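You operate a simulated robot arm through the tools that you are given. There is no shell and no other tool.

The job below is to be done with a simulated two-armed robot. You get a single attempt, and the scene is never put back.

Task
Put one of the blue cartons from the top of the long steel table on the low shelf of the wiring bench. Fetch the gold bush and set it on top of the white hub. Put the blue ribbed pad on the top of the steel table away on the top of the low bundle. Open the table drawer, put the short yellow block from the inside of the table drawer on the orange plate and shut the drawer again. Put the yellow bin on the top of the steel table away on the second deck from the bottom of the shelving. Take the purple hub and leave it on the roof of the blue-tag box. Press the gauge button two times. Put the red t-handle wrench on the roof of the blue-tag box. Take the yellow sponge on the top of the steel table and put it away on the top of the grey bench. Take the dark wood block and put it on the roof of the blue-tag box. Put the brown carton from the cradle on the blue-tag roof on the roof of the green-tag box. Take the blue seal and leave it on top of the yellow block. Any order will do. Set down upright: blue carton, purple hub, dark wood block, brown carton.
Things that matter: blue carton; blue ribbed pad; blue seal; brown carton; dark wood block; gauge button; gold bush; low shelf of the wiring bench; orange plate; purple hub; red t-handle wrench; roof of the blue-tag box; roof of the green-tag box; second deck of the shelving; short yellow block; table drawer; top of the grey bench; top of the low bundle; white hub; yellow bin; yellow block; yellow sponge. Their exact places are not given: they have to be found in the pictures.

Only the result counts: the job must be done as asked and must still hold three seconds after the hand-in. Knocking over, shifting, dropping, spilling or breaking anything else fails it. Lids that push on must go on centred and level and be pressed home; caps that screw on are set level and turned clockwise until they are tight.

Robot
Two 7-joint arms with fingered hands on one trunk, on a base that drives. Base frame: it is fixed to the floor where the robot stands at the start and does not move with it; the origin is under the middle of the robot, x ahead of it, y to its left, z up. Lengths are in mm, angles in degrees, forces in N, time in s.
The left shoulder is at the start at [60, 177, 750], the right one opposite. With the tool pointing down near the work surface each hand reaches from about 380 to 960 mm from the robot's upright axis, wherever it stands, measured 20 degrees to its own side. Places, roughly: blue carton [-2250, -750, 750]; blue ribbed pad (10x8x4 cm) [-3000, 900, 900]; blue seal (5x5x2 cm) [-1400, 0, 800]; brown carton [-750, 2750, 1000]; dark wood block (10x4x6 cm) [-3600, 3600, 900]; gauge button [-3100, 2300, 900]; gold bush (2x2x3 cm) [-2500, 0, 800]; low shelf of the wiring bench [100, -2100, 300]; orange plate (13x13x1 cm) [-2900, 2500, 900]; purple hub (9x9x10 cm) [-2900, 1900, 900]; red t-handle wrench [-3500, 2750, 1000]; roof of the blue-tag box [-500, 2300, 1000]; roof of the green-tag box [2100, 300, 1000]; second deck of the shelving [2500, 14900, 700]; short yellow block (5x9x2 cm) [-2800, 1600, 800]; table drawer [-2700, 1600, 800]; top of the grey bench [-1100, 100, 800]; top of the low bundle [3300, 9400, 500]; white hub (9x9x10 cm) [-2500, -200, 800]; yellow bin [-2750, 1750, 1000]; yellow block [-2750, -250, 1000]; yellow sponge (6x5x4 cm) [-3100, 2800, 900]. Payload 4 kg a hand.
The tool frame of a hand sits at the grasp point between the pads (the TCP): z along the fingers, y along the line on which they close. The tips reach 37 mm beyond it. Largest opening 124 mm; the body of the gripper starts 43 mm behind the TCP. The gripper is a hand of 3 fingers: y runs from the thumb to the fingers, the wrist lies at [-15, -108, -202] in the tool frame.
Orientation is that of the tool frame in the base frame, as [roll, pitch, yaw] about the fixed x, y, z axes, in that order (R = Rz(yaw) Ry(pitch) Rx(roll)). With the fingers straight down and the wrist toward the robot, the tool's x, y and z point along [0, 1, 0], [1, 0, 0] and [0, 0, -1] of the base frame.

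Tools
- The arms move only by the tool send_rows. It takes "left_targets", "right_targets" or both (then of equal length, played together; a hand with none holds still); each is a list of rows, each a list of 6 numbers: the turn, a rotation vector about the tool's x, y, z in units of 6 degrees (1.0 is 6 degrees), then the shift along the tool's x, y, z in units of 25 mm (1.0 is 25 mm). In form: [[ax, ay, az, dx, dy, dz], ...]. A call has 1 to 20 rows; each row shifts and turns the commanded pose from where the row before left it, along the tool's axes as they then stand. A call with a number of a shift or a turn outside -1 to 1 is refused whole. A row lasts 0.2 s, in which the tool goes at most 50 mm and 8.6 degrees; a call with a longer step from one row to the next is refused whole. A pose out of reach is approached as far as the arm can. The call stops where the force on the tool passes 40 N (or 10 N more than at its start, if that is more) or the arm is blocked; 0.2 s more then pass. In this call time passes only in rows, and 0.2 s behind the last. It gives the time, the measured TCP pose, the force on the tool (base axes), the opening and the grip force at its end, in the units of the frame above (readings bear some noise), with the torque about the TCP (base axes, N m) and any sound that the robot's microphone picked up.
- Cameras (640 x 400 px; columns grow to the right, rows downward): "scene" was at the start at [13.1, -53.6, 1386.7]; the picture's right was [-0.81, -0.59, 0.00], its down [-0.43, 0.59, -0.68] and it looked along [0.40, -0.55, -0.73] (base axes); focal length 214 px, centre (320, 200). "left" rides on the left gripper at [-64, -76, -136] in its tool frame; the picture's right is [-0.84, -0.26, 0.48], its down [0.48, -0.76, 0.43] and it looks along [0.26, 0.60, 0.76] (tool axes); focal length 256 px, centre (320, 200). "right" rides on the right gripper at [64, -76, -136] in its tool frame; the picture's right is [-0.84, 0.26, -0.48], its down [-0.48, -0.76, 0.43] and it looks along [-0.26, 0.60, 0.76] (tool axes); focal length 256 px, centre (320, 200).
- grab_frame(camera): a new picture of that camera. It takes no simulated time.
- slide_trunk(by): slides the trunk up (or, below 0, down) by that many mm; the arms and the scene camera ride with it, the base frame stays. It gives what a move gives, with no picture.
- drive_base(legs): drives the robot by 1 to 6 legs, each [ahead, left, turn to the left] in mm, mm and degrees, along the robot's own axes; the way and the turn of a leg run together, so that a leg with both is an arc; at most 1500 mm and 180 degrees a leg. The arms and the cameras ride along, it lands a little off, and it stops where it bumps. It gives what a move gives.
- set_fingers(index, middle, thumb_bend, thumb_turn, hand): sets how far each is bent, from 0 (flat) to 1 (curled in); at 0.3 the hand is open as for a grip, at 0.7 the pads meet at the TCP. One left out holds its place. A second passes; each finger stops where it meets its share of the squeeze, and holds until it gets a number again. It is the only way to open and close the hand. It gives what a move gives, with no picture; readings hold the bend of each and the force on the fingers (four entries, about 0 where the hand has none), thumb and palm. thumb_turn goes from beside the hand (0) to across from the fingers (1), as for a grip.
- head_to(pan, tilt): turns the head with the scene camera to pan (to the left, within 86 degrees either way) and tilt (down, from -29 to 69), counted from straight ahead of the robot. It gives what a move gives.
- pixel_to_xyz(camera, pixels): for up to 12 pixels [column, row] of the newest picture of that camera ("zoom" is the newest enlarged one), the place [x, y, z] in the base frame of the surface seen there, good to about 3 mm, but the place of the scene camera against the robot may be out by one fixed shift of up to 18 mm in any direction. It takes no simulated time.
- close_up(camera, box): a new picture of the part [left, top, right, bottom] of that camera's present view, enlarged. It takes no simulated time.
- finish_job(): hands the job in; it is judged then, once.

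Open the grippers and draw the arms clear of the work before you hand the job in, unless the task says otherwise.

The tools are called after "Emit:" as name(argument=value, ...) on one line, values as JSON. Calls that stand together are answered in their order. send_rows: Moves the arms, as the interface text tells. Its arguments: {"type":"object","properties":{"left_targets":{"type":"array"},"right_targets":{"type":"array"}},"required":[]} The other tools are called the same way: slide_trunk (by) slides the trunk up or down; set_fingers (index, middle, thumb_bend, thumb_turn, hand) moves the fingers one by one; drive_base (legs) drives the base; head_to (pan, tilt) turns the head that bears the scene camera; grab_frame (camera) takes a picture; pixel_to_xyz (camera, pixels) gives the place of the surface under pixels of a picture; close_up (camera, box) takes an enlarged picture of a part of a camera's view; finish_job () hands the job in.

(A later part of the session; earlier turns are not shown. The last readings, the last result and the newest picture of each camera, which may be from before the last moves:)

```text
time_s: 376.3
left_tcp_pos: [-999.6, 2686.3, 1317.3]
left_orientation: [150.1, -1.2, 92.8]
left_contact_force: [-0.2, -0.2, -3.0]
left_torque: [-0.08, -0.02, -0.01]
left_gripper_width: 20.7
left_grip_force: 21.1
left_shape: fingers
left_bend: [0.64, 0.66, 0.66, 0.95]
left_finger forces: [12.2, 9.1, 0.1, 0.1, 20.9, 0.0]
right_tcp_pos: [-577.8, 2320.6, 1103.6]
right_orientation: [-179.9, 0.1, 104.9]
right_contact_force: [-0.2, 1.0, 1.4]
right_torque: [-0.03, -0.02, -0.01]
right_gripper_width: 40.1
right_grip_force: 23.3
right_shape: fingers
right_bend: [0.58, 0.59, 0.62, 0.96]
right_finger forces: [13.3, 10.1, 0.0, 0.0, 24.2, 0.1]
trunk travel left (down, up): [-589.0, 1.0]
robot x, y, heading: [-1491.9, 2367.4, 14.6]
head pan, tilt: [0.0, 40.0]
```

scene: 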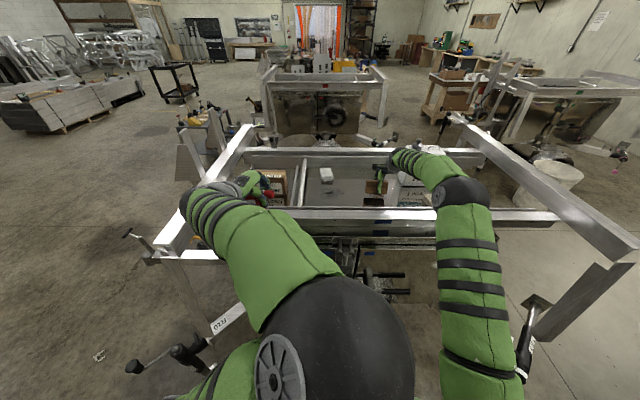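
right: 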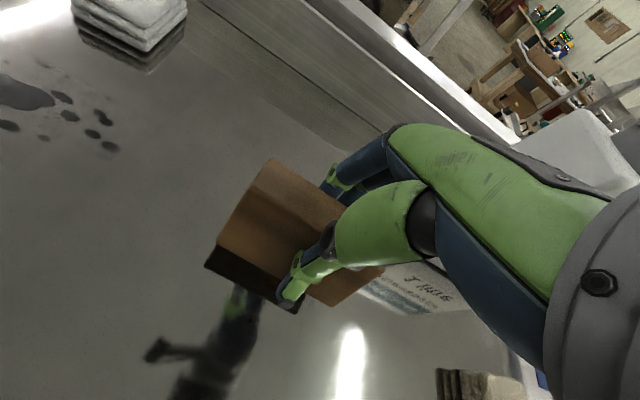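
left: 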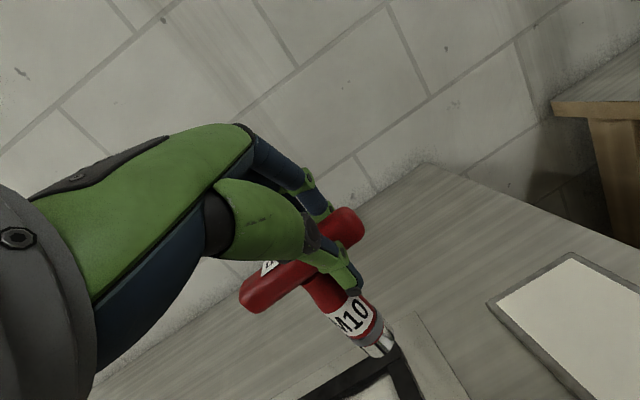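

Emit:
send_rows(right_targets=[[0, 0, 0, 0, 0, 0.06], [0, 0, 0, 0, 0, 0.04]])

Emit:
set_fingers(hand="right", index=0.52, middle=0.52, thumb_bend=0.52)

Emit:
set_fingers(hand="right", index=0.42, middle=0.42, thumb_bend=0.42)

Emit:
send_rows(right_targets=[[0, 0, 0, 0, 0, -0.5], [0, 0, 0, 0, 0, -1], [0, 0, 0, 0, 0, -1], [0, 0, 0, 0, 0, -1], [0, 0, 0, 0, 0, -1], [0, 0, 0, 0, 0, -1], [0, 0, 0, 0, 0, -1], [0, 0, 0, 0, 0, -1]])

Emit:
grab_frame(camera="right")

```text
time_s: 376.9
left_tcp_pos: [-1000.5, 2685.5, 1317.2]
left_orientation: [150.2, -1.2, 92.8]
left_contact_force: [-0.4, 0.3, -3.0]
left_torque: [-0.03, 0.01, -0.01]
left_gripper_width: 20.4
left_grip_force: 21.0
left_shape: fingers
left_bend: [0.64, 0.66, 0.66, 0.95]
left_finger forces: [12.2, 9.1, 0.0, 0.0, 20.9, 0.0]
right_tcp_pos: [-576.7, 2319.4, 1103.0]
right_orientation: [179.9, 0.1, 104.7]
right_contact_force: [-3.4, -1.3, 13.5]
right_torque: [0.06, -0.13, -0.02]
right_gripper_width: 40.5
right_grip_force: 25.8
right_shape: fingers
right_bend: [0.58, 0.59, 0.62, 0.96]
right_finger forces: [12.4, 9.7, 0.0, 0.0, 28.7, 0.0]
trunk travel left (down, up): [-589.0, 1.0]
robot x, y, heading: [-1492.8, 2372.0, 14.8]
head pan, tilt: [0.0, 40.0]
```

```text
time_s: 377.9
left_tcp_pos: [-998.9, 2686.2, 1316.0]
left_orientation: [150.2, -1.3, 92.9]
left_contact_force: [0.0, -0.3, -2.9]
left_torque: [-0.05, -0.01, 0.02]
left_gripper_width: 20.6
left_grip_force: 20.8
left_shape: fingers
left_bend: [0.64, 0.66, 0.66, 0.95]
left_finger forces: [12.3, 9.2, 0.0, 0.0, 20.5, 0.0]
right_tcp_pos: [-576.6, 2320.6, 1100.5]
right_orientation: [-179.7, 0.1, 104.8]
right_contact_force: [-0.1, -0.1, -0.1]
right_torque: [-0.03, -0.03, 0.04]
right_gripper_width: 56.2
right_grip_force: 0.1
right_shape: fingers
right_bend: [0.52, 0.52, 0.52, 0.97]
right_finger forces: [0.0, 0.0, 0.0, 0.0, 0.1, 0.0]
trunk travel left (down, up): [-589.0, 1.0]
robot x, y, heading: [-1492.2, 2369.5, 14.9]
head pan, tilt: [0.0, 40.0]
```

```text
time_s: 378.9
left_tcp_pos: [-997.9, 2685.0, 1315.7]
left_orientation: [150.2, -1.3, 92.8]
left_contact_force: [-0.1, -0.6, -3.6]
left_torque: [-0.04, 0.02, 0.01]
left_gripper_width: 20.8
left_grip_force: 21.0
left_shape: fingers
left_bend: [0.64, 0.66, 0.66, 0.95]
left_finger forces: [12.2, 9.1, 0.1, 0.0, 20.6, 0.0]
right_tcp_pos: [-576.0, 2320.9, 1099.8]
right_orientation: [-179.8, 0.1, 104.8]
right_contact_force: [0.7, -0.3, -0.1]
right_torque: [-0.02, 0.0, -0.01]
right_gripper_width: 86.8
right_grip_force: 0.0
right_shape: fingers
right_bend: [0.42, 0.42, 0.42, 0.97]
right_finger forces: [0.0, 0.0, 0.1, 0.1, 0.1, 0.0]
trunk travel left (down, up): [-589.0, 1.0]
robot x, y, heading: [-1490.9, 2370.9, 14.7]
head pan, tilt: [0.0, 40.0]
```

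```text
time_s: 380.7
left_tcp_pos: [-1000.1, 2685.9, 1317.1]
left_orientation: [150.3, -1.2, 92.7]
left_contact_force: [-0.3, 0.4, -2.9]
left_torque: [0.01, 0.03, 0.01]
left_gripper_width: 20.7
left_grip_force: 21.2
left_shape: fingers
left_bend: [0.64, 0.66, 0.66, 0.95]
left_finger forces: [12.2, 9.1, 0.0, 0.1, 20.8, 0.0]
right_tcp_pos: [-574.9, 2321.2, 1289.7]
right_orientation: [-179.8, 0.0, 104.7]
right_contact_force: [0.7, -0.6, 0.4]
right_torque: [0.01, -0.02, -0.01]
right_gripper_width: 86.8
right_grip_force: 0.0
right_shape: fingers
right_bend: [0.42, 0.42, 0.42, 0.97]
right_finger forces: [0.1, 0.1, 0.1, 0.1, 0.0, 0.0]
trunk travel left (down, up): [-589.0, 1.0]
robot x, y, heading: [-1491.0, 2375.6, 15.0]
head pan, tilt: [0.0, 40.0]
```

```text
taken
```

right: 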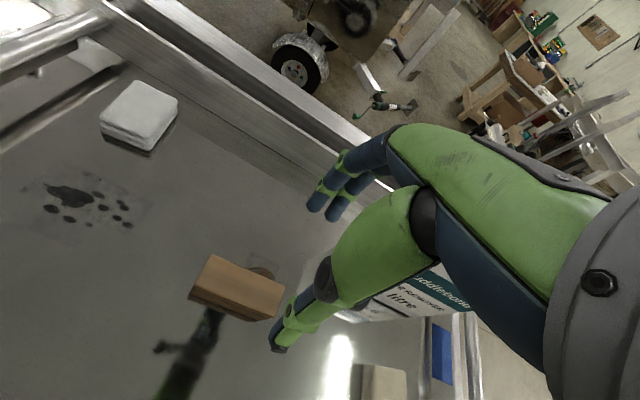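

The wood block stands upright on the roof. I retract the right hand and drive right so the left hand can place the wrench.

Emit:
send_rows(right_targets=[[0, 0, 0, 0, -1, 0], [0, 0, 0, 0, -1, 0], [0, 0, 0, 0, -1, 0], [0, 0, 0, 0, -1, 0], [0, 0, 0, 0, -1, 0], [0, 0, 0, 0, -1, 0], [0, 0, 0, 0, -1, 0], [0, 0, 0, 0, -1, 0], [0, 0, 0, 0, -1, 0], [0, 0, 0, 0, -1, 0], [0, 0, 0, 0, -1, 0]])

Emit:
drive_base(legs=[[0, -340, 0]])

Emit:
grab_frame(camera="scene")

Emit:
grab_frame(camera="left")

```text
time_s: 383.1
left_tcp_pos: [-999.7, 2685.2, 1316.8]
left_orientation: [150.3, -1.3, 92.9]
left_contact_force: [-0.5, -0.4, -2.3]
left_torque: [-0.04, 0.02, 0.01]
left_gripper_width: 20.4
left_grip_force: 20.7
left_shape: fingers
left_bend: [0.64, 0.66, 0.66, 0.95]
left_finger forces: [12.3, 9.1, 0.0, 0.1, 20.8, 0.0]
right_tcp_pos: [-842.4, 2249.2, 1289.6]
right_orientation: [-179.9, 0.0, 104.6]
right_contact_force: [-0.8, 0.9, 0.7]
right_torque: [0.03, -0.01, 0.03]
right_gripper_width: 87.1
right_grip_force: 0.1
right_shape: fingers
right_bend: [0.42, 0.42, 0.42, 0.97]
right_finger forces: [0.0, 0.0, 0.0, 0.1, 0.0, 0.1]
trunk travel left (down, up): [-589.0, 1.0]
robot x, y, heading: [-1489.3, 2370.6, 14.9]
head pan, tilt: [0.0, 40.0]
```

```text
time_s: 385.3
left_tcp_pos: [-916.3, 2367.7, 1317.3]
left_orientation: [150.2, -1.4, 93.0]
left_contact_force: [0.3, -1.0, -3.2]
left_torque: [-0.04, 0.01, 0.01]
left_gripper_width: 20.5
left_grip_force: 21.5
left_shape: fingers
left_bend: [0.64, 0.66, 0.66, 0.95]
left_finger forces: [12.3, 9.1, 0.0, 0.1, 20.7, 0.0]
right_tcp_pos: [-759.4, 1932.4, 1290.3]
right_orientation: [-179.7, 0.0, 104.7]
right_contact_force: [-0.8, 0.7, -1.3]
right_torque: [0.02, 0.0, 0.02]
right_gripper_width: 86.9
right_grip_force: 0.1
right_shape: fingers
right_bend: [0.42, 0.42, 0.42, 0.97]
right_finger forces: [0.1, 0.0, 0.1, 0.0, 0.1, 0.1]
trunk travel left (down, up): [-589.0, 1.0]
robot x, y, heading: [-1405.4, 2057.5, 14.6]
head pan, tilt: [0.0, 40.0]
```

```text
taken
```

scene: 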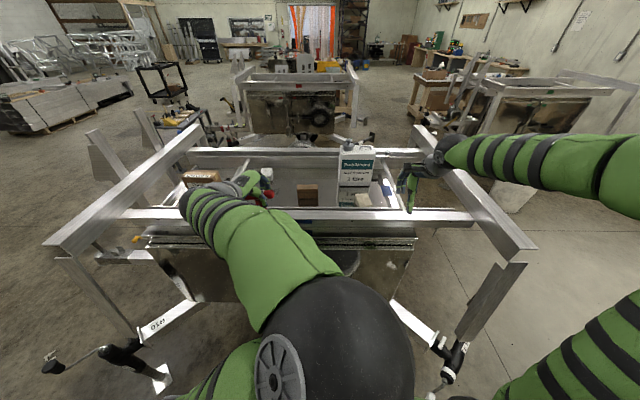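

```text
taken
```

left: 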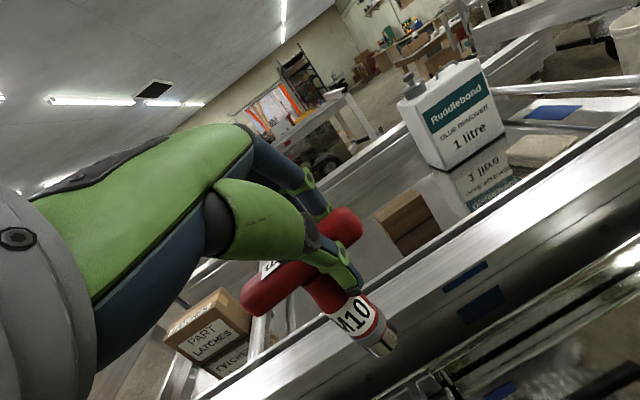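

I move the wrench forward over the free roof spot (n≈0, t≈2550).

Emit:
send_rows(left_targets=[[0, 0, 0, 0.253, 0.866, 0.5], [0, 0, 0, 0.253, 0.866, 0.5], [0, 0, 0, 0.253, 0.866, 0.5], [0, 0, 0, 0.253, 0.866, 0.5], [0, 0, 0, 0.253, 0.866, 0.5], [0, 0, 0, 0.253, 0.866, 0.5], [0, 0, 0, 0.253, 0.866, 0.5], [0, 0, 0, 0.253, 0.866, 0.5], [0, 0, 0, 0.253, 0.866, 0.5], [0, 0, 0, 0.253, 0.866, 0.5], [0, 0, 0, 0.253, 0.866, 0.5], [0, 0, 0, 0, -0.5, 0.866], [0, 0, 0, 0, -0.5, 0.866], [0, 0, 0, 0, -0.5, 0.866], [0, 0, 0, 0, -0.5, 0.866]])

Emit:
grab_frame(camera="left")

Emit:
close_up(camera="scene", box=[170, 130, 400, 250])

```text
time_s: 388.5
left_tcp_pos: [-655.2, 2432.7, 1238.7]
left_orientation: [150.2, -1.3, 93.0]
left_contact_force: [0.6, 0.5, -2.2]
left_torque: [-0.06, 0.05, -0.01]
left_gripper_width: 20.3
left_grip_force: 20.8
left_shape: fingers
left_bend: [0.64, 0.66, 0.66, 0.95]
left_finger forces: [12.2, 9.0, 0.1, 0.0, 20.8, 0.1]
left hand out of reach, approached as far as the arm can: row 11, 13, 15
right_tcp_pos: [-758.5, 1934.0, 1289.6]
right_orientation: [-179.8, 0.1, 104.8]
right_contact_force: [0.5, -0.3, -0.4]
right_torque: [-0.01, -0.01, 0.04]
right_gripper_width: 86.9
right_grip_force: 0.0
right_shape: fingers
right_bend: [0.42, 0.42, 0.42, 0.97]
right_finger forces: [0.0, 0.0, 0.0, 0.0, 0.0, 0.1]
trunk travel left (down, up): [-589.0, 1.0]
robot x, y, heading: [-1406.5, 2054.4, 14.7]
head pan, tilt: [0.0, 40.0]
```

```text
taken
```

left: 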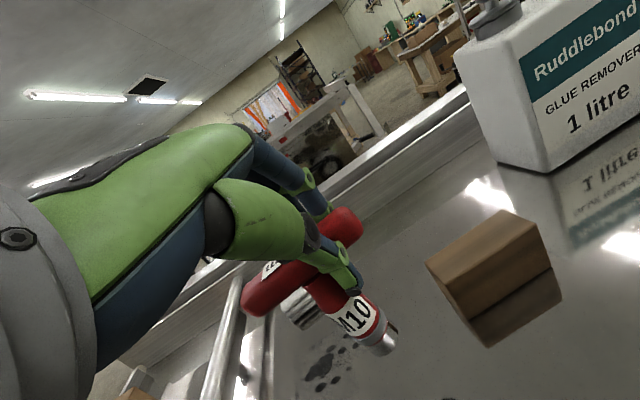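

```text
2.78 times, centred on (285, 190) of scene
```

zoom: 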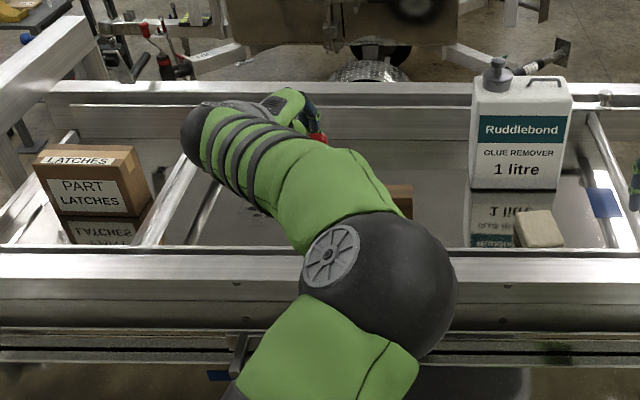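

The wrench hangs at n≈-20, t≈2530 over free roof. I lower further in steps.

Emit:
send_rows(left_targets=[[0, 0, 0, 0, -0.5, 0.866], [0, 0, 0, 0, -0.5, 0.866], [0, 0, 0, 0, -0.2, 0.346]])

Emit:
grab_frame(camera="left")

```text
time_s: 389.3
left_tcp_pos: [-654.0, 2422.8, 1191.9]
left_orientation: [150.2, -1.4, 92.8]
left_contact_force: [-0.2, 0.3, -2.7]
left_torque: [-0.06, 0.03, -0.01]
left_gripper_width: 20.6
left_grip_force: 21.0
left_shape: fingers
left_bend: [0.64, 0.66, 0.66, 0.95]
left_finger forces: [12.2, 9.2, 0.1, 0.0, 20.8, 0.0]
left hand out of reach, approached as far as the arm can: row 1, 2
right_tcp_pos: [-757.7, 1933.3, 1289.5]
right_orientation: [-179.8, -0.1, 104.7]
right_contact_force: [0.8, -0.5, 0.2]
right_torque: [-0.02, 0.03, -0.01]
right_gripper_width: 86.7
right_grip_force: 0.1
right_shape: fingers
right_bend: [0.42, 0.42, 0.42, 0.97]
right_finger forces: [0.1, 0.0, 0.0, 0.0, 0.1, 0.1]
trunk travel left (down, up): [-589.0, 1.0]
robot x, y, heading: [-1410.4, 2051.2, 14.8]
head pan, tilt: [0.0, 40.0]
```

```text
taken
```

left: 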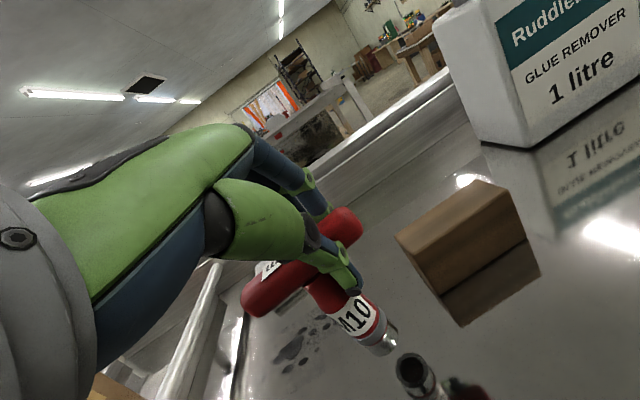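

The socket is ~29 mm above its contact point (reflection visible at (415,370)). I lower the rest.

Emit:
send_rows(left_targets=[[0, 0, 0, 0, -0.4, 0.69], [0, 0, 0, 0, -0.12, 0.21]])

Emit:
grab_frame(camera="left")

```text
time_s: 389.9
left_tcp_pos: [-655.5, 2421.0, 1181.1]
left_orientation: [150.1, -1.3, 92.8]
left_contact_force: [0.3, -0.4, -3.2]
left_torque: [-0.06, 0.02, 0.02]
left_gripper_width: 20.3
left_grip_force: 21.3
left_shape: fingers
left_bend: [0.64, 0.66, 0.66, 0.95]
left_finger forces: [12.2, 9.1, 0.1, 0.0, 20.8, 0.0]
left hand out of reach, approached as far as the arm can: row 1
right_tcp_pos: [-759.8, 1934.1, 1289.2]
right_orientation: [-179.8, 0.2, 104.7]
right_contact_force: [-0.1, -0.9, -0.1]
right_torque: [-0.01, -0.01, 0.01]
right_gripper_width: 87.0
right_grip_force: 0.1
right_shape: fingers
right_bend: [0.42, 0.42, 0.42, 0.97]
right_finger forces: [0.0, 0.0, 0.0, 0.0, 0.1, 0.0]
trunk travel left (down, up): [-589.0, 1.0]
robot x, y, heading: [-1408.0, 2055.1, 14.7]
head pan, tilt: [0.0, 40.0]
```

```text
taken
```

left: 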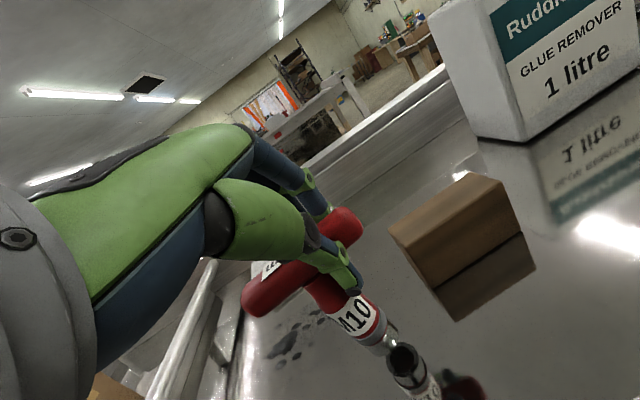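

The arm is at its reach limit, so I lower with the trunk instead: 16 mm.

Emit:
slide_trunk(by=-16)

Emit:
grab_frame(camera="left")

```text
time_s: 390.5
left_tcp_pos: [-655.3, 2420.5, 1165.5]
left_orientation: [150.2, -1.4, 92.8]
left_contact_force: [0.1, -0.8, -0.5]
left_torque: [-0.06, -0.04, -0.04]
left_gripper_width: 20.7
left_grip_force: 21.9
left_shape: fingers
left_bend: [0.64, 0.66, 0.66, 0.95]
left_finger forces: [12.3, 9.7, 0.0, 0.0, 21.3, 0.1]
right_tcp_pos: [-758.7, 1933.1, 1273.8]
right_orientation: [-179.8, 0.0, 104.6]
right_contact_force: [-0.3, -0.1, 0.8]
right_torque: [0.01, -0.01, -0.02]
right_gripper_width: 87.0
right_grip_force: 0.2
right_shape: fingers
right_bend: [0.42, 0.42, 0.42, 0.97]
right_finger forces: [0.0, 0.0, 0.0, 0.0, 0.0, 0.1]
trunk travel left (down, up): [-573.0, 17.0]
robot x, y, heading: [-1406.7, 2055.8, 14.8]
head pan, tilt: [0.0, 40.0]
```

```text
taken
```

left: 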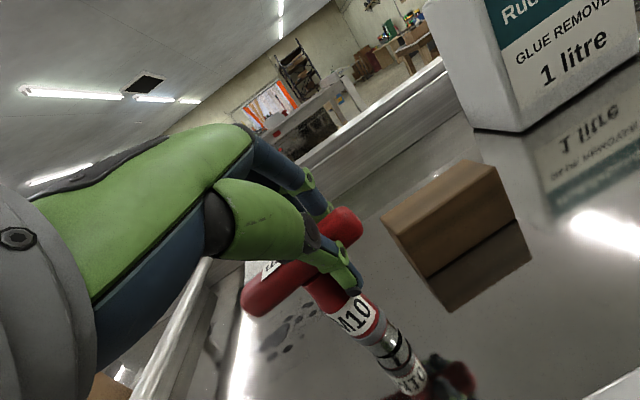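

The socket has touched (weight transferred). I check whether the wrench is truly vertical by measuring points along its shaft.

Emit:
close_up(camera="left", box=[230, 190, 480, 400])

Emit:
pixel_to_xyz(camera="left", pixels=[[322, 296], [335, 306], [345, 315], [360, 325], [375, 333], [385, 342], [392, 350], [345, 220], [260, 295], [300, 275]])

```text
1.90 times, centred on (355, 295) of left
```

zoom: 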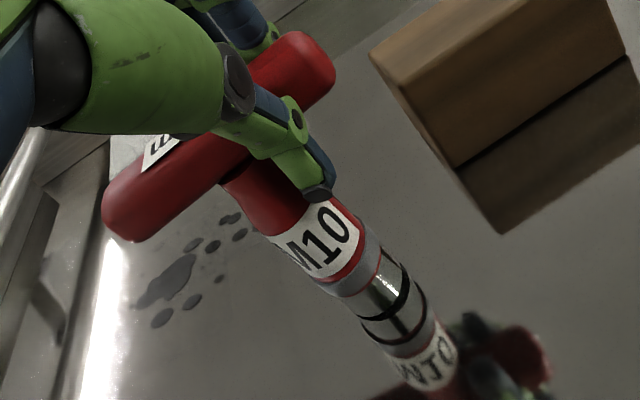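

```text
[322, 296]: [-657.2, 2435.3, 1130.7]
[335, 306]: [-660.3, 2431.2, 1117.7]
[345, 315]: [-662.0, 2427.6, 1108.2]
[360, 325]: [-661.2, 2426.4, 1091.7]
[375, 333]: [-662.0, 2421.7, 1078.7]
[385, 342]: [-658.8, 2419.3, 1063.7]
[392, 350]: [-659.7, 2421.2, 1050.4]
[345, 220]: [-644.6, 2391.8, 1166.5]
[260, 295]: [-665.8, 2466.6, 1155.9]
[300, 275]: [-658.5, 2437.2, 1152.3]
```

The bar's left end sags ~8° (gripped off-centre), so the shaft leans. I lift 16 mm and rotate the hand 8° about the forward axis to make it plumb.

Emit:
slide_trunk(by=16)

Emit:
send_rows(left_targets=[[0, 0.58, 0.335, 0, 0, 0], [0, 0.58, 0.335, 0, 0, 0]])

Emit:
grab_frame(camera="left")

Emit:
pixel_to_xyz(camera="left", pixels=[[322, 296], [335, 306], [345, 315], [360, 325], [375, 333], [383, 340], [345, 220], [350, 235], [260, 295], [255, 285], [300, 275]])

```text
time_s: 391.2
left_tcp_pos: [-655.6, 2420.9, 1180.9]
left_orientation: [150.3, -1.3, 92.9]
left_contact_force: [0.3, -0.4, -3.1]
left_torque: [-0.04, 0.03, 0.01]
left_gripper_width: 20.8
left_grip_force: 21.0
left_shape: fingers
left_bend: [0.64, 0.66, 0.66, 0.95]
left_finger forces: [12.4, 9.5, 0.0, 0.0, 21.4, 0.0]
right_tcp_pos: [-757.5, 1932.9, 1289.0]
right_orientation: [-179.8, 0.1, 104.7]
right_contact_force: [0.1, -0.1, 0.0]
right_torque: [0.01, 0.03, 0.01]
right_gripper_width: 86.8
right_grip_force: 0.1
right_shape: fingers
right_bend: [0.42, 0.42, 0.42, 0.97]
right_finger forces: [0.1, 0.1, 0.0, 0.0, 0.1, 0.1]
trunk travel left (down, up): [-589.0, 1.0]
robot x, y, heading: [-1408.9, 2056.3, 14.9]
head pan, tilt: [0.0, 40.0]
```

```text
time_s: 391.8
left_tcp_pos: [-656.6, 2421.8, 1181.8]
left_orientation: [150.3, -9.5, 92.9]
left_contact_force: [-0.2, -0.5, -2.5]
left_torque: [-0.07, 0.02, 0.0]
left_gripper_width: 20.9
left_grip_force: 21.9
left_shape: fingers
left_bend: [0.64, 0.66, 0.66, 0.95]
left_finger forces: [12.4, 9.4, 0.0, 0.1, 21.4, 0.0]
right_tcp_pos: [-758.5, 1932.2, 1290.0]
right_orientation: [-179.7, 0.1, 104.7]
right_contact_force: [-0.3, 0.2, -0.1]
right_torque: [0.01, -0.02, -0.01]
right_gripper_width: 86.6
right_grip_force: 0.0
right_shape: fingers
right_bend: [0.42, 0.42, 0.42, 0.97]
right_finger forces: [0.0, 0.1, 0.0, 0.0, 0.1, 0.0]
trunk travel left (down, up): [-589.0, 1.0]
robot x, y, heading: [-1407.4, 2059.3, 14.6]
head pan, tilt: [0.0, 40.0]
```

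```text
taken
```

left: 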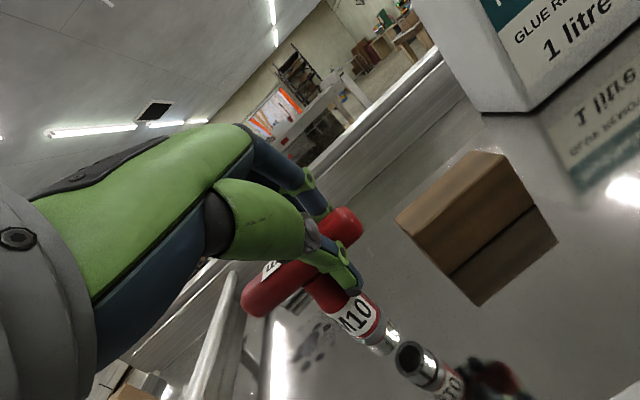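

```text
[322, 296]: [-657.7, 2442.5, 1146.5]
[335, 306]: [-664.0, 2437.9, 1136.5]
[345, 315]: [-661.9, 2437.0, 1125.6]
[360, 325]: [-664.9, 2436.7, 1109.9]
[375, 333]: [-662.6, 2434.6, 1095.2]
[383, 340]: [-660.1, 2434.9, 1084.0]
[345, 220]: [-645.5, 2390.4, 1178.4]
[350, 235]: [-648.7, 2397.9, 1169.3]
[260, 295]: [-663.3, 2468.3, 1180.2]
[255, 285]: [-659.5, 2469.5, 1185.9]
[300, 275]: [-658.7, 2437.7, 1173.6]
```

I take a close-up to compare the shaft line with the true vertical direction (expected slope ≈ 41° in this picture).

Emit:
close_up(camera="left", box=[290, 250, 500, 400])

```text
2.67 times, centred on (395, 325) of left
```

zoom: 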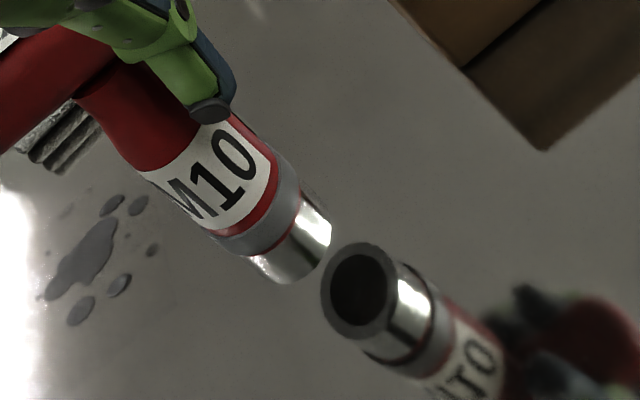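

The shaft is now over-corrected by ~4° in roll. I turn back 3.5° and re-measure.

Emit:
send_rows(left_targets=[[0, -0.51, -0.29, 0, 0, 0]])

Emit:
close_up(camera="left", box=[290, 250, 500, 400])

Emit:
pixel_to_xyz(camera="zoom", pixels=[[130, 130], [160, 140], [190, 150], [210, 190], [240, 195], [265, 215], [285, 235], [300, 250], [60, 60], [20, 90]])

```text
time_s: 392.2
left_tcp_pos: [-655.7, 2422.3, 1181.0]
left_orientation: [150.3, -5.8, 92.8]
left_contact_force: [-0.5, -0.1, -3.3]
left_torque: [-0.05, 0.02, 0.0]
left_gripper_width: 20.6
left_grip_force: 21.2
left_shape: fingers
left_bend: [0.64, 0.66, 0.66, 0.95]
left_finger forces: [12.5, 9.3, 0.0, 0.1, 21.3, 0.0]
right_tcp_pos: [-758.9, 1933.8, 1289.0]
right_orientation: [-179.8, 0.0, 104.7]
right_contact_force: [0.4, -0.1, -0.5]
right_torque: [0.0, 0.03, 0.02]
right_gripper_width: 86.9
right_grip_force: 0.1
right_shape: fingers
right_bend: [0.42, 0.42, 0.42, 0.97]
right_finger forces: [0.0, 0.0, 0.1, 0.0, 0.1, 0.0]
trunk travel left (down, up): [-589.0, 1.0]
robot x, y, heading: [-1407.6, 2051.8, 14.6]
head pan, tilt: [0.0, 40.0]
```

```text
2.67 times, centred on (395, 325) of left
```

zoom: 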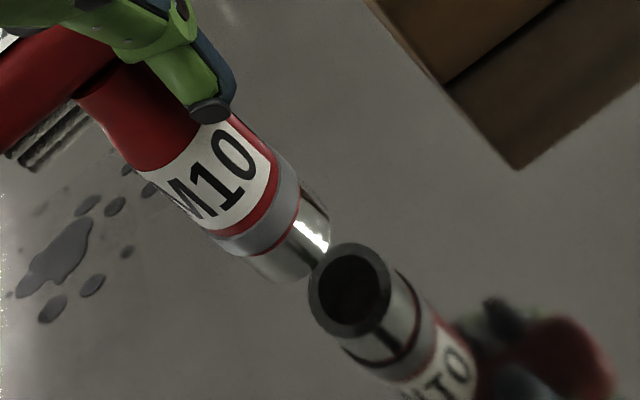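

```text
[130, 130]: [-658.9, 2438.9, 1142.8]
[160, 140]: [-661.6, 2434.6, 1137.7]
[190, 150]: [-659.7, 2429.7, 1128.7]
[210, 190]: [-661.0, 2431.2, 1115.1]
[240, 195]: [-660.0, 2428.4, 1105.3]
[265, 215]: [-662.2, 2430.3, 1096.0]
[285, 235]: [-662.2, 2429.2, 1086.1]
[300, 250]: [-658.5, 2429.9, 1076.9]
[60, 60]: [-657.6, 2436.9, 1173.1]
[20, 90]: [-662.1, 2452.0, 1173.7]
```

The shaft is now plumb within ~2°. I lower with the trunk to contact and check the force.

Emit:
slide_trunk(by=-16)

Emit:
close_up(camera="left", box=[290, 250, 500, 400])

```text
time_s: 392.8
left_tcp_pos: [-655.8, 2420.4, 1165.7]
left_orientation: [150.2, -5.8, 92.9]
left_contact_force: [-0.4, 1.1, -3.6]
left_torque: [-0.02, 0.03, 0.04]
left_gripper_width: 20.6
left_grip_force: 22.1
left_shape: fingers
left_bend: [0.64, 0.66, 0.66, 0.95]
left_finger forces: [12.4, 9.4, 0.0, 0.1, 21.5, 0.1]
right_tcp_pos: [-759.6, 1933.5, 1274.3]
right_orientation: [-179.9, 0.1, 104.8]
right_contact_force: [-0.3, -0.4, 0.2]
right_torque: [-0.04, 0.02, -0.03]
right_gripper_width: 87.1
right_grip_force: 0.0
right_shape: fingers
right_bend: [0.42, 0.42, 0.42, 0.97]
right_finger forces: [0.0, 0.0, 0.1, 0.0, 0.0, 0.1]
trunk travel left (down, up): [-573.0, 17.0]
robot x, y, heading: [-1406.5, 2053.9, 14.6]
head pan, tilt: [0.0, 40.0]
```

```text
2.67 times, centred on (395, 325) of left
```

zoom: 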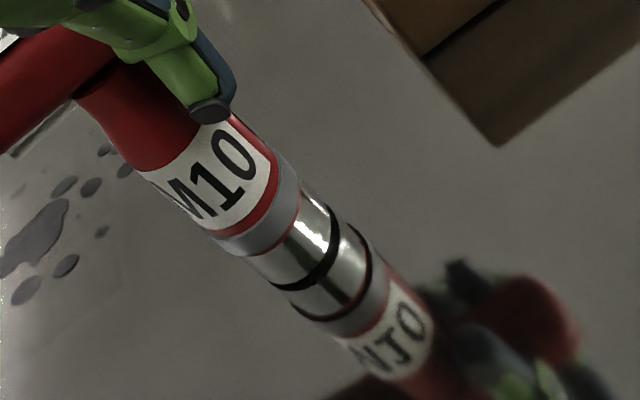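

Wrench and reflection are collinear — plumb, with ~2 mm gap. I lower 2 mm more.

Emit:
slide_trunk(by=-2)

```text
time_s: 393.3
left_tcp_pos: [-655.9, 2420.5, 1164.2]
left_orientation: [150.3, -5.8, 92.8]
left_contact_force: [-0.5, -0.2, 0.1]
left_torque: [-0.05, 0.01, -0.02]
left_gripper_width: 20.6
left_grip_force: 22.7
left_shape: fingers
left_bend: [0.64, 0.66, 0.66, 0.95]
left_finger forces: [12.4, 9.6, 0.0, 0.0, 21.5, 0.0]
right_tcp_pos: [-758.9, 1933.0, 1271.7]
right_orientation: [-179.7, 0.2, 104.7]
right_contact_force: [0.7, 0.2, 0.2]
right_torque: [0.01, 0.01, -0.01]
right_gripper_width: 86.6
right_grip_force: 0.0
right_shape: fingers
right_bend: [0.42, 0.42, 0.42, 0.97]
right_finger forces: [0.1, 0.1, 0.0, 0.0, 0.0, 0.0]
trunk travel left (down, up): [-571.0, 19.0]
robot x, y, heading: [-1408.3, 2056.0, 14.7]
head pan, tilt: [0.0, 40.0]
```

Weight is off the hand. I seat it 1 mm more and release in small steps.

Emit:
slide_trunk(by=-1)

Emit:
set_fingers(hand="left", index=0.63, middle=0.64, thumb_bend=0.64)

Emit:
set_fingers(hand="left", index=0.6, middle=0.6, thumb_bend=0.6)

Emit:
grab_frame(camera="left")

```text
time_s: 393.8
left_tcp_pos: [-655.2, 2419.9, 1163.9]
left_orientation: [150.1, -5.8, 92.8]
left_contact_force: [0.0, -1.8, 3.0]
left_torque: [-0.01, -0.06, -0.02]
left_gripper_width: 20.5
left_grip_force: 21.1
left_shape: fingers
left_bend: [0.64, 0.66, 0.66, 0.95]
left_finger forces: [12.4, 9.8, 0.0, 0.0, 21.4, 0.0]
right_tcp_pos: [-759.8, 1932.6, 1271.1]
right_orientation: [-180.0, -0.1, 104.7]
right_contact_force: [0.0, -0.4, -0.5]
right_torque: [0.01, -0.02, 0.0]
right_gripper_width: 87.1
right_grip_force: 0.0
right_shape: fingers
right_bend: [0.42, 0.42, 0.42, 0.97]
right_finger forces: [0.1, 0.0, 0.0, 0.0, 0.0, 0.0]
trunk travel left (down, up): [-570.0, 20.0]
robot x, y, heading: [-1410.7, 2054.6, 14.9]
head pan, tilt: [0.0, 40.0]
```

```text
time_s: 394.8
left_tcp_pos: [-655.1, 2421.1, 1161.5]
left_orientation: [150.1, -5.9, 92.9]
left_contact_force: [-0.3, -0.2, -0.2]
left_torque: [0.02, 0.01, 0.03]
left_gripper_width: 23.9
left_grip_force: 3.2
left_shape: fingers
left_bend: [0.62, 0.63, 0.64, 0.97]
left_finger forces: [1.5, 1.4, 0.0, 0.1, 3.1, 0.0]
right_tcp_pos: [-759.7, 1933.0, 1271.5]
right_orientation: [-179.9, 0.1, 104.7]
right_contact_force: [0.5, 0.4, 0.7]
right_torque: [0.02, -0.04, -0.03]
right_gripper_width: 86.8
right_grip_force: 0.0
right_shape: fingers
right_bend: [0.42, 0.42, 0.42, 0.97]
right_finger forces: [0.1, 0.1, 0.0, 0.0, 0.0, 0.1]
trunk travel left (down, up): [-570.0, 20.0]
robot x, y, heading: [-1408.0, 2056.3, 14.7]
head pan, tilt: [0.0, 40.0]
```

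```text
time_s: 395.8
left_tcp_pos: [-656.3, 2421.9, 1163.2]
left_orientation: [150.2, -5.9, 92.8]
left_contact_force: [0.0, -0.5, -0.3]
left_torque: [-0.04, -0.02, 0.0]
left_gripper_width: 31.0
left_grip_force: 0.0
left_shape: fingers
left_bend: [0.6, 0.6, 0.6, 0.97]
left_finger forces: [0.0, 0.0, 0.0, 0.0, 0.0, 0.0]
right_tcp_pos: [-759.2, 1932.5, 1270.9]
right_orientation: [-179.8, 0.2, 104.8]
right_contact_force: [-1.3, -0.5, 0.3]
right_torque: [-0.01, 0.0, 0.01]
right_gripper_width: 86.9
right_grip_force: 0.1
right_shape: fingers
right_bend: [0.42, 0.42, 0.42, 0.97]
right_finger forces: [0.0, 0.0, 0.1, 0.0, 0.0, 0.0]
trunk travel left (down, up): [-570.0, 20.0]
robot x, y, heading: [-1408.9, 2051.6, 14.5]
head pan, tilt: [0.0, 40.0]
```

```text
taken
```

left: 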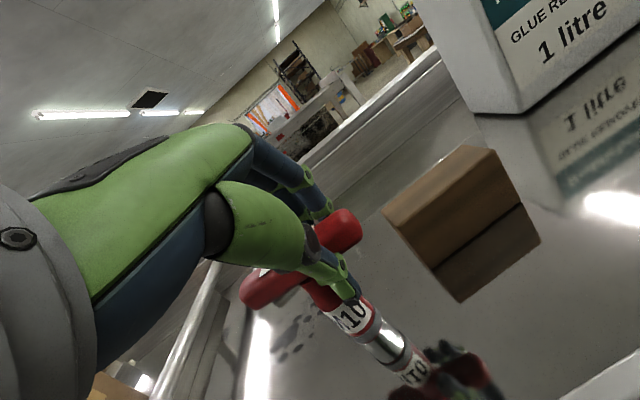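

The wrench stands free (zero grip force). I open further and withdraw along the finger axis.

Emit:
set_fingers(hand="left", index=0.42, middle=0.42, thumb_bend=0.42)

Emit:
send_rows(left_targets=[[0, 0, 0, 0, 0, -0.6], [0, 0, 0, 0, 0, -1], [0, 0, 0, 0, 0, -1], [0, 0, 0, 0, 0, -1], [0, 0, 0, 0, 0, -1], [0, 0, 0, 0, 0, -1], [0, 0, 0, 0, 0, -1]])

Emit:
grab_frame(camera="left")

```text
time_s: 396.8
left_tcp_pos: [-655.3, 2421.3, 1162.7]
left_orientation: [150.2, -5.8, 92.8]
left_contact_force: [0.2, 0.5, 0.0]
left_torque: [0.0, 0.01, -0.01]
left_gripper_width: 86.7
left_grip_force: 0.2
left_shape: fingers
left_bend: [0.42, 0.42, 0.42, 0.97]
left_finger forces: [0.1, 0.0, 0.0, 0.0, 0.0, 0.0]
right_tcp_pos: [-758.5, 1934.2, 1270.2]
right_orientation: [-179.8, 0.1, 104.8]
right_contact_force: [-0.6, 1.0, -0.2]
right_torque: [0.02, 0.03, -0.03]
right_gripper_width: 86.6
right_grip_force: 0.1
right_shape: fingers
right_bend: [0.42, 0.42, 0.42, 0.97]
right_finger forces: [0.0, 0.0, 0.0, 0.1, 0.1, 0.1]
trunk travel left (down, up): [-570.0, 20.0]
robot x, y, heading: [-1404.1, 2055.7, 14.6]
head pan, tilt: [0.0, 40.0]
```

```text
time_s: 398.4
left_tcp_pos: [-736.8, 2403.7, 1305.8]
left_orientation: [150.2, -5.9, 92.8]
left_contact_force: [-0.3, 0.1, 0.1]
left_torque: [-0.02, 0.0, 0.0]
left_gripper_width: 86.6
left_grip_force: 0.1
left_shape: fingers
left_bend: [0.42, 0.42, 0.42, 0.97]
left_finger forces: [0.1, 0.0, 0.0, 0.0, 0.0, 0.0]
right_tcp_pos: [-759.9, 1933.8, 1271.1]
right_orientation: [-179.9, 0.0, 104.7]
right_contact_force: [-0.5, -0.1, -0.3]
right_torque: [0.01, 0.03, 0.02]
right_gripper_width: 87.1
right_grip_force: 0.0
right_shape: fingers
right_bend: [0.42, 0.42, 0.42, 0.97]
right_finger forces: [0.0, 0.0, 0.0, 0.0, 0.0, 0.0]
trunk travel left (down, up): [-570.0, 20.0]
robot x, y, heading: [-1407.3, 2056.1, 15.1]
head pan, tilt: [0.0, 40.0]
```

```text
taken
```

left: 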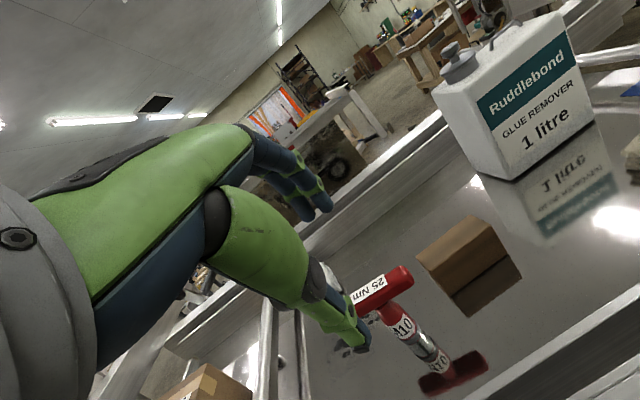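

The wrench stands upright on the roof next to the block. Now the brown carton: I retract the left hand, turn it back to straight down and square.

Emit:
send_rows(left_targets=[[0, 0, 0, 0, -0.866, -0.5], [0, 0, 0, 0, -0.866, -0.5], [0, 0, 0, 0, -0.866, -0.5], [0, 0, 0, 0, -0.866, -0.5], [0, 0, 0, 0, -0.866, -0.5], [1, 0, 0, 0, 0, 0], [1, 0, 0, 0, 0, 0], [1, 0, 0, 0, 0, 0], [1, 0, 0, 0, 0, 0], [1, 0, 0, 0, 0, 0], [0, -0.97, 0, 0, 0, 0], [0, 0, -1, 0, 0, 0], [0, 0, -1, 0, 0, 0]])

Emit:
drive_base(legs=[[0, 330, 0]])

Emit:
grab_frame(camera="left")

Emit:
grab_frame(camera="scene")

```text
time_s: 401.2
left_tcp_pos: [-861.1, 2397.0, 1306.3]
left_orientation: [-179.8, 0.0, 104.9]
left_contact_force: [0.0, 0.7, -0.2]
left_torque: [0.01, 0.0, -0.03]
left_gripper_width: 87.0
left_grip_force: 0.1
left_shape: fingers
left_bend: [0.42, 0.42, 0.42, 0.98]
left_finger forces: [0.0, 0.0, 0.0, 0.1, 0.0, 0.0]
right_tcp_pos: [-760.5, 1933.8, 1272.2]
right_orientation: [-179.9, 0.1, 104.7]
right_contact_force: [0.3, 0.4, 0.3]
right_torque: [0.0, 0.01, 0.0]
right_gripper_width: 86.8
right_grip_force: 0.1
right_shape: fingers
right_bend: [0.42, 0.42, 0.42, 0.97]
right_finger forces: [0.0, 0.1, 0.0, 0.0, 0.0, 0.0]
trunk travel left (down, up): [-570.0, 20.0]
robot x, y, heading: [-1405.3, 2055.1, 14.8]
head pan, tilt: [0.0, 40.0]
```

```text
time_s: 403.4
left_tcp_pos: [-944.8, 2714.1, 1304.7]
left_orientation: [-179.7, 0.1, 104.8]
left_contact_force: [-0.3, 0.0, 0.9]
left_torque: [0.02, 0.02, 0.0]
left_gripper_width: 86.9
left_grip_force: 0.1
left_shape: fingers
left_bend: [0.42, 0.42, 0.42, 0.98]
left_finger forces: [0.1, 0.0, 0.0, 0.1, 0.0, 0.0]
right_tcp_pos: [-843.5, 2253.4, 1271.7]
right_orientation: [-179.9, 0.2, 104.7]
right_contact_force: [0.5, -0.2, 0.3]
right_torque: [-0.01, -0.01, 0.03]
right_gripper_width: 87.0
right_grip_force: 0.0
right_shape: fingers
right_bend: [0.42, 0.42, 0.42, 0.98]
right_finger forces: [0.1, 0.1, 0.0, 0.0, 0.1, 0.0]
trunk travel left (down, up): [-570.0, 20.0]
robot x, y, heading: [-1492.9, 2372.9, 14.6]
head pan, tilt: [0.0, 40.0]
```

```text
taken
```

left: 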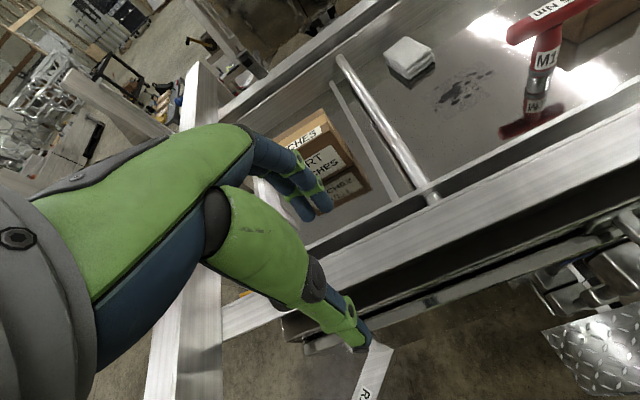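

```text
taken
```

scene: 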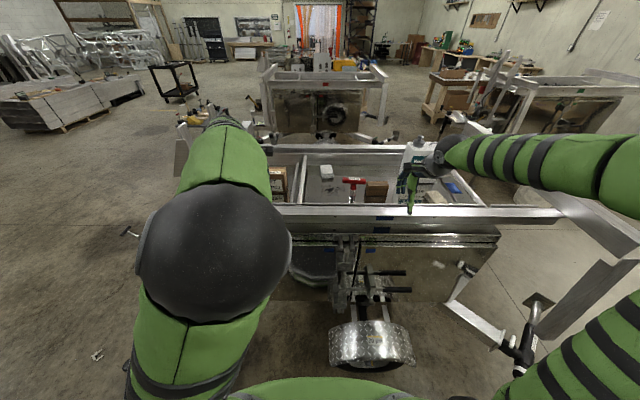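

The carton "PART LATCHES" is at (322,155) of the left camera. I zoom and measure it and its cradle.

Emit:
close_up(camera="left", box=[230, 80, 430, 240])

Emit:
pixel_to_xyz(camera="zoom", pixels=[[155, 120], [240, 75], [260, 95], [260, 150], [300, 130], [250, 100], [340, 180], [220, 250], [360, 130], [400, 250], [290, 240], [200, 95]])

```text
2.50 times, centred on (330, 160) of left
```

zoom: 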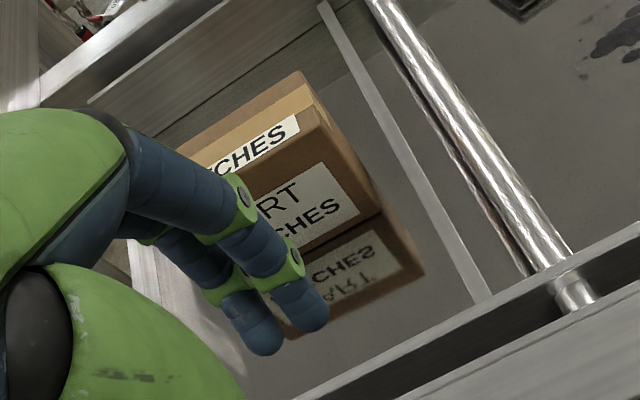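

```text
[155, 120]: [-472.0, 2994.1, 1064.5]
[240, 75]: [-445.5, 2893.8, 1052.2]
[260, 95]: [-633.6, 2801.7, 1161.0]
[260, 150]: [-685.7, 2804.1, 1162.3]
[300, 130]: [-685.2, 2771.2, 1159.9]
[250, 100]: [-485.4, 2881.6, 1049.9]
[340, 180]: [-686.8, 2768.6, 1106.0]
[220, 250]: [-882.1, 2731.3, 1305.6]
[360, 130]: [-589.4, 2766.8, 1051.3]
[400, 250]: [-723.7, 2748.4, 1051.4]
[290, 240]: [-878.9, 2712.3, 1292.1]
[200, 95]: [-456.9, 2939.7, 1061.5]
```

Carton: top z≈1161, front face n≈25, about 130×70 mm. To reach it I drive 180 mm left and 110 mm ahead (clear of wheel and leg).

Emit:
drive_base(legs=[[0, 185, 0], [110, 0, 0]])

Emit:
grab_frame(camera="left")

Emit:
close_up(camera="left", box=[290, 60, 490, 220])

```text
time_s: 405.7
left_tcp_pos: [-882.9, 2920.7, 1304.4]
left_orientation: [-179.8, -0.1, 104.6]
left_contact_force: [0.8, -0.2, 0.0]
left_torque: [-0.01, 0.03, 0.02]
left_gripper_width: 87.0
left_grip_force: 0.0
left_shape: fingers
left_bend: [0.42, 0.42, 0.42, 0.98]
left_finger forces: [0.0, 0.0, 0.1, 0.0, 0.1, 0.0]
right_tcp_pos: [-783.2, 2457.7, 1271.4]
right_orientation: [-179.8, 0.1, 104.6]
right_contact_force: [-0.2, -0.9, 0.1]
right_torque: [-0.01, 0.06, 0.03]
right_gripper_width: 87.0
right_grip_force: 0.0
right_shape: fingers
right_bend: [0.42, 0.42, 0.42, 0.98]
right_finger forces: [0.1, 0.0, 0.0, 0.0, 0.1, 0.1]
trunk travel left (down, up): [-570.0, 20.0]
robot x, y, heading: [-1430.8, 2581.6, 14.3]
head pan, tilt: [0.0, 40.0]
```

```text
taken
```

left: 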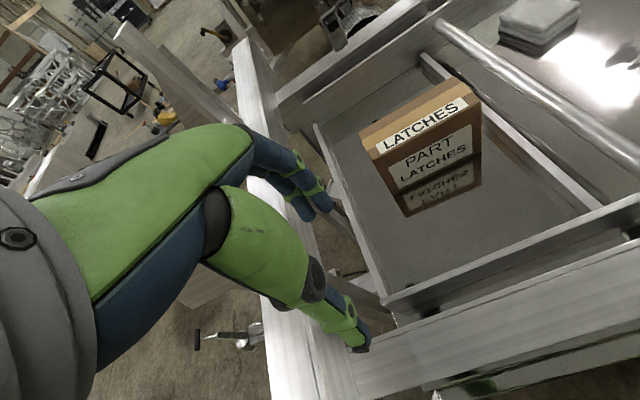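

```text
2.50 times, centred on (390, 140) of left
```

zoom: 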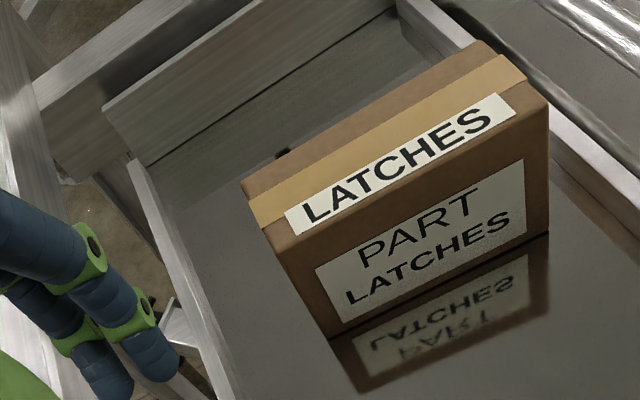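

Now the carton's top is fully visible. I measure its corners.

Emit:
pixel_to_xyz(camera="zoom", pixels=[[248, 185], [480, 48], [542, 100], [275, 243], [400, 140], [345, 330], [540, 225], [200, 250], [350, 220], [100, 130], [590, 190], [250, 150]])

```text
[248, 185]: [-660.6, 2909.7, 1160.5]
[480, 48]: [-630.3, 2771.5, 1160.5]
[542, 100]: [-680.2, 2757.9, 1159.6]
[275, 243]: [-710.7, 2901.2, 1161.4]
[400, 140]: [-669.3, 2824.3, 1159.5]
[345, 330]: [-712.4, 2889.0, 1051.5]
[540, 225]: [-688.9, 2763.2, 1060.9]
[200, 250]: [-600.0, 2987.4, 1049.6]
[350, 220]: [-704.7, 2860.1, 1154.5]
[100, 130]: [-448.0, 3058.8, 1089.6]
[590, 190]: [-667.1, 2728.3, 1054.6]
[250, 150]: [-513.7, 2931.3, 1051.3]
```

Carton centre (-670.5,2835), 141×52 mm, top z 1160. I open wider and move over it, then descend partly.

Emit:
set_fingers(hand="left", index=0.36, middle=0.36, thumb_bend=0.36)

Emit:
send_rows(left_targets=[[0, 0, 0, -0.91, 0, 0], [0, 0, 0, -0.91, 0, 0], [0, 0, 0, -0.91, 0.5, 0], [0, 0, 0, -0.9, 0.9, 0], [0, 0, 0, -0.9, 1, 0], [0, 0, 0, -0.9, 1, 0], [0, 0, 0, 0, 1, 0], [0, 0, 0, 0, 1, 0], [0, 0, 0, 0, 1, 0], [0, 0, 0, 0, 1, 0], [0, 0, 0, 0, 0, 1], [0, 0, 0, 0, 0, 1], [0, 0, 0, 0, 0, 1]])

Emit:
grab_frame(camera="left")

```text
time_s: 406.7
left_tcp_pos: [-883.9, 2918.5, 1304.3]
left_orientation: [-179.7, -0.2, 104.6]
left_contact_force: [-0.6, -0.5, -0.3]
left_torque: [0.03, 0.02, -0.01]
left_gripper_width: 105.3
left_grip_force: 0.0
left_shape: fingers
left_bend: [0.36, 0.36, 0.36, 0.98]
left_finger forces: [0.0, 0.0, 0.0, 0.0, 0.0, 0.0]
right_tcp_pos: [-785.4, 2456.8, 1272.6]
right_orientation: [-179.8, 0.1, 104.5]
right_contact_force: [-0.2, 0.7, -0.6]
right_torque: [0.01, 0.02, 0.03]
right_gripper_width: 87.0
right_grip_force: 0.1
right_shape: fingers
right_bend: [0.42, 0.42, 0.42, 0.98]
right_finger forces: [0.0, 0.0, 0.1, 0.0, 0.1, 0.0]
trunk travel left (down, up): [-570.0, 20.0]
robot x, y, heading: [-1433.2, 2580.3, 14.4]
head pan, tilt: [0.0, 40.0]
```

```text
time_s: 409.5
left_tcp_pos: [-680.5, 2835.9, 1228.4]
left_orientation: [-179.8, -0.1, 104.6]
left_contact_force: [0.9, 1.1, -0.8]
left_torque: [0.01, -0.01, -0.01]
left_gripper_width: 105.3
left_grip_force: 0.1
left_shape: fingers
left_bend: [0.36, 0.36, 0.36, 0.98]
left_finger forces: [0.0, 0.0, 0.1, 0.0, 0.0, 0.0]
left hand out of reach, approached as far as the arm can: row 10
right_tcp_pos: [-783.3, 2456.8, 1270.2]
right_orientation: [-179.8, 0.1, 104.5]
right_contact_force: [0.1, -0.2, -0.2]
right_torque: [-0.02, 0.04, 0.01]
right_gripper_width: 87.0
right_grip_force: 0.0
right_shape: fingers
right_bend: [0.42, 0.42, 0.42, 0.98]
right_finger forces: [0.0, 0.1, 0.0, 0.1, 0.0, 0.0]
trunk travel left (down, up): [-570.0, 20.0]
robot x, y, heading: [-1435.1, 2582.3, 14.4]
head pan, tilt: [0.0, 40.0]
```

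```text
taken
```

left: 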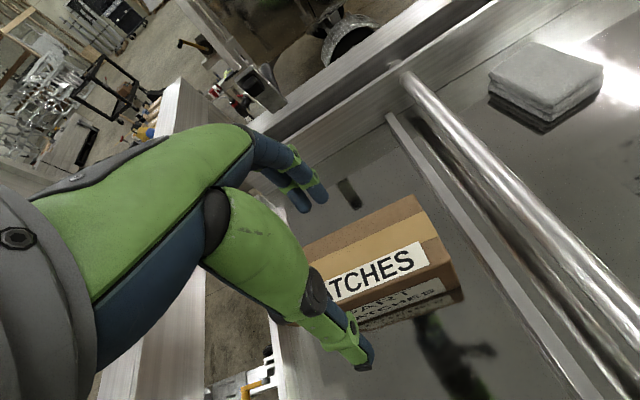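

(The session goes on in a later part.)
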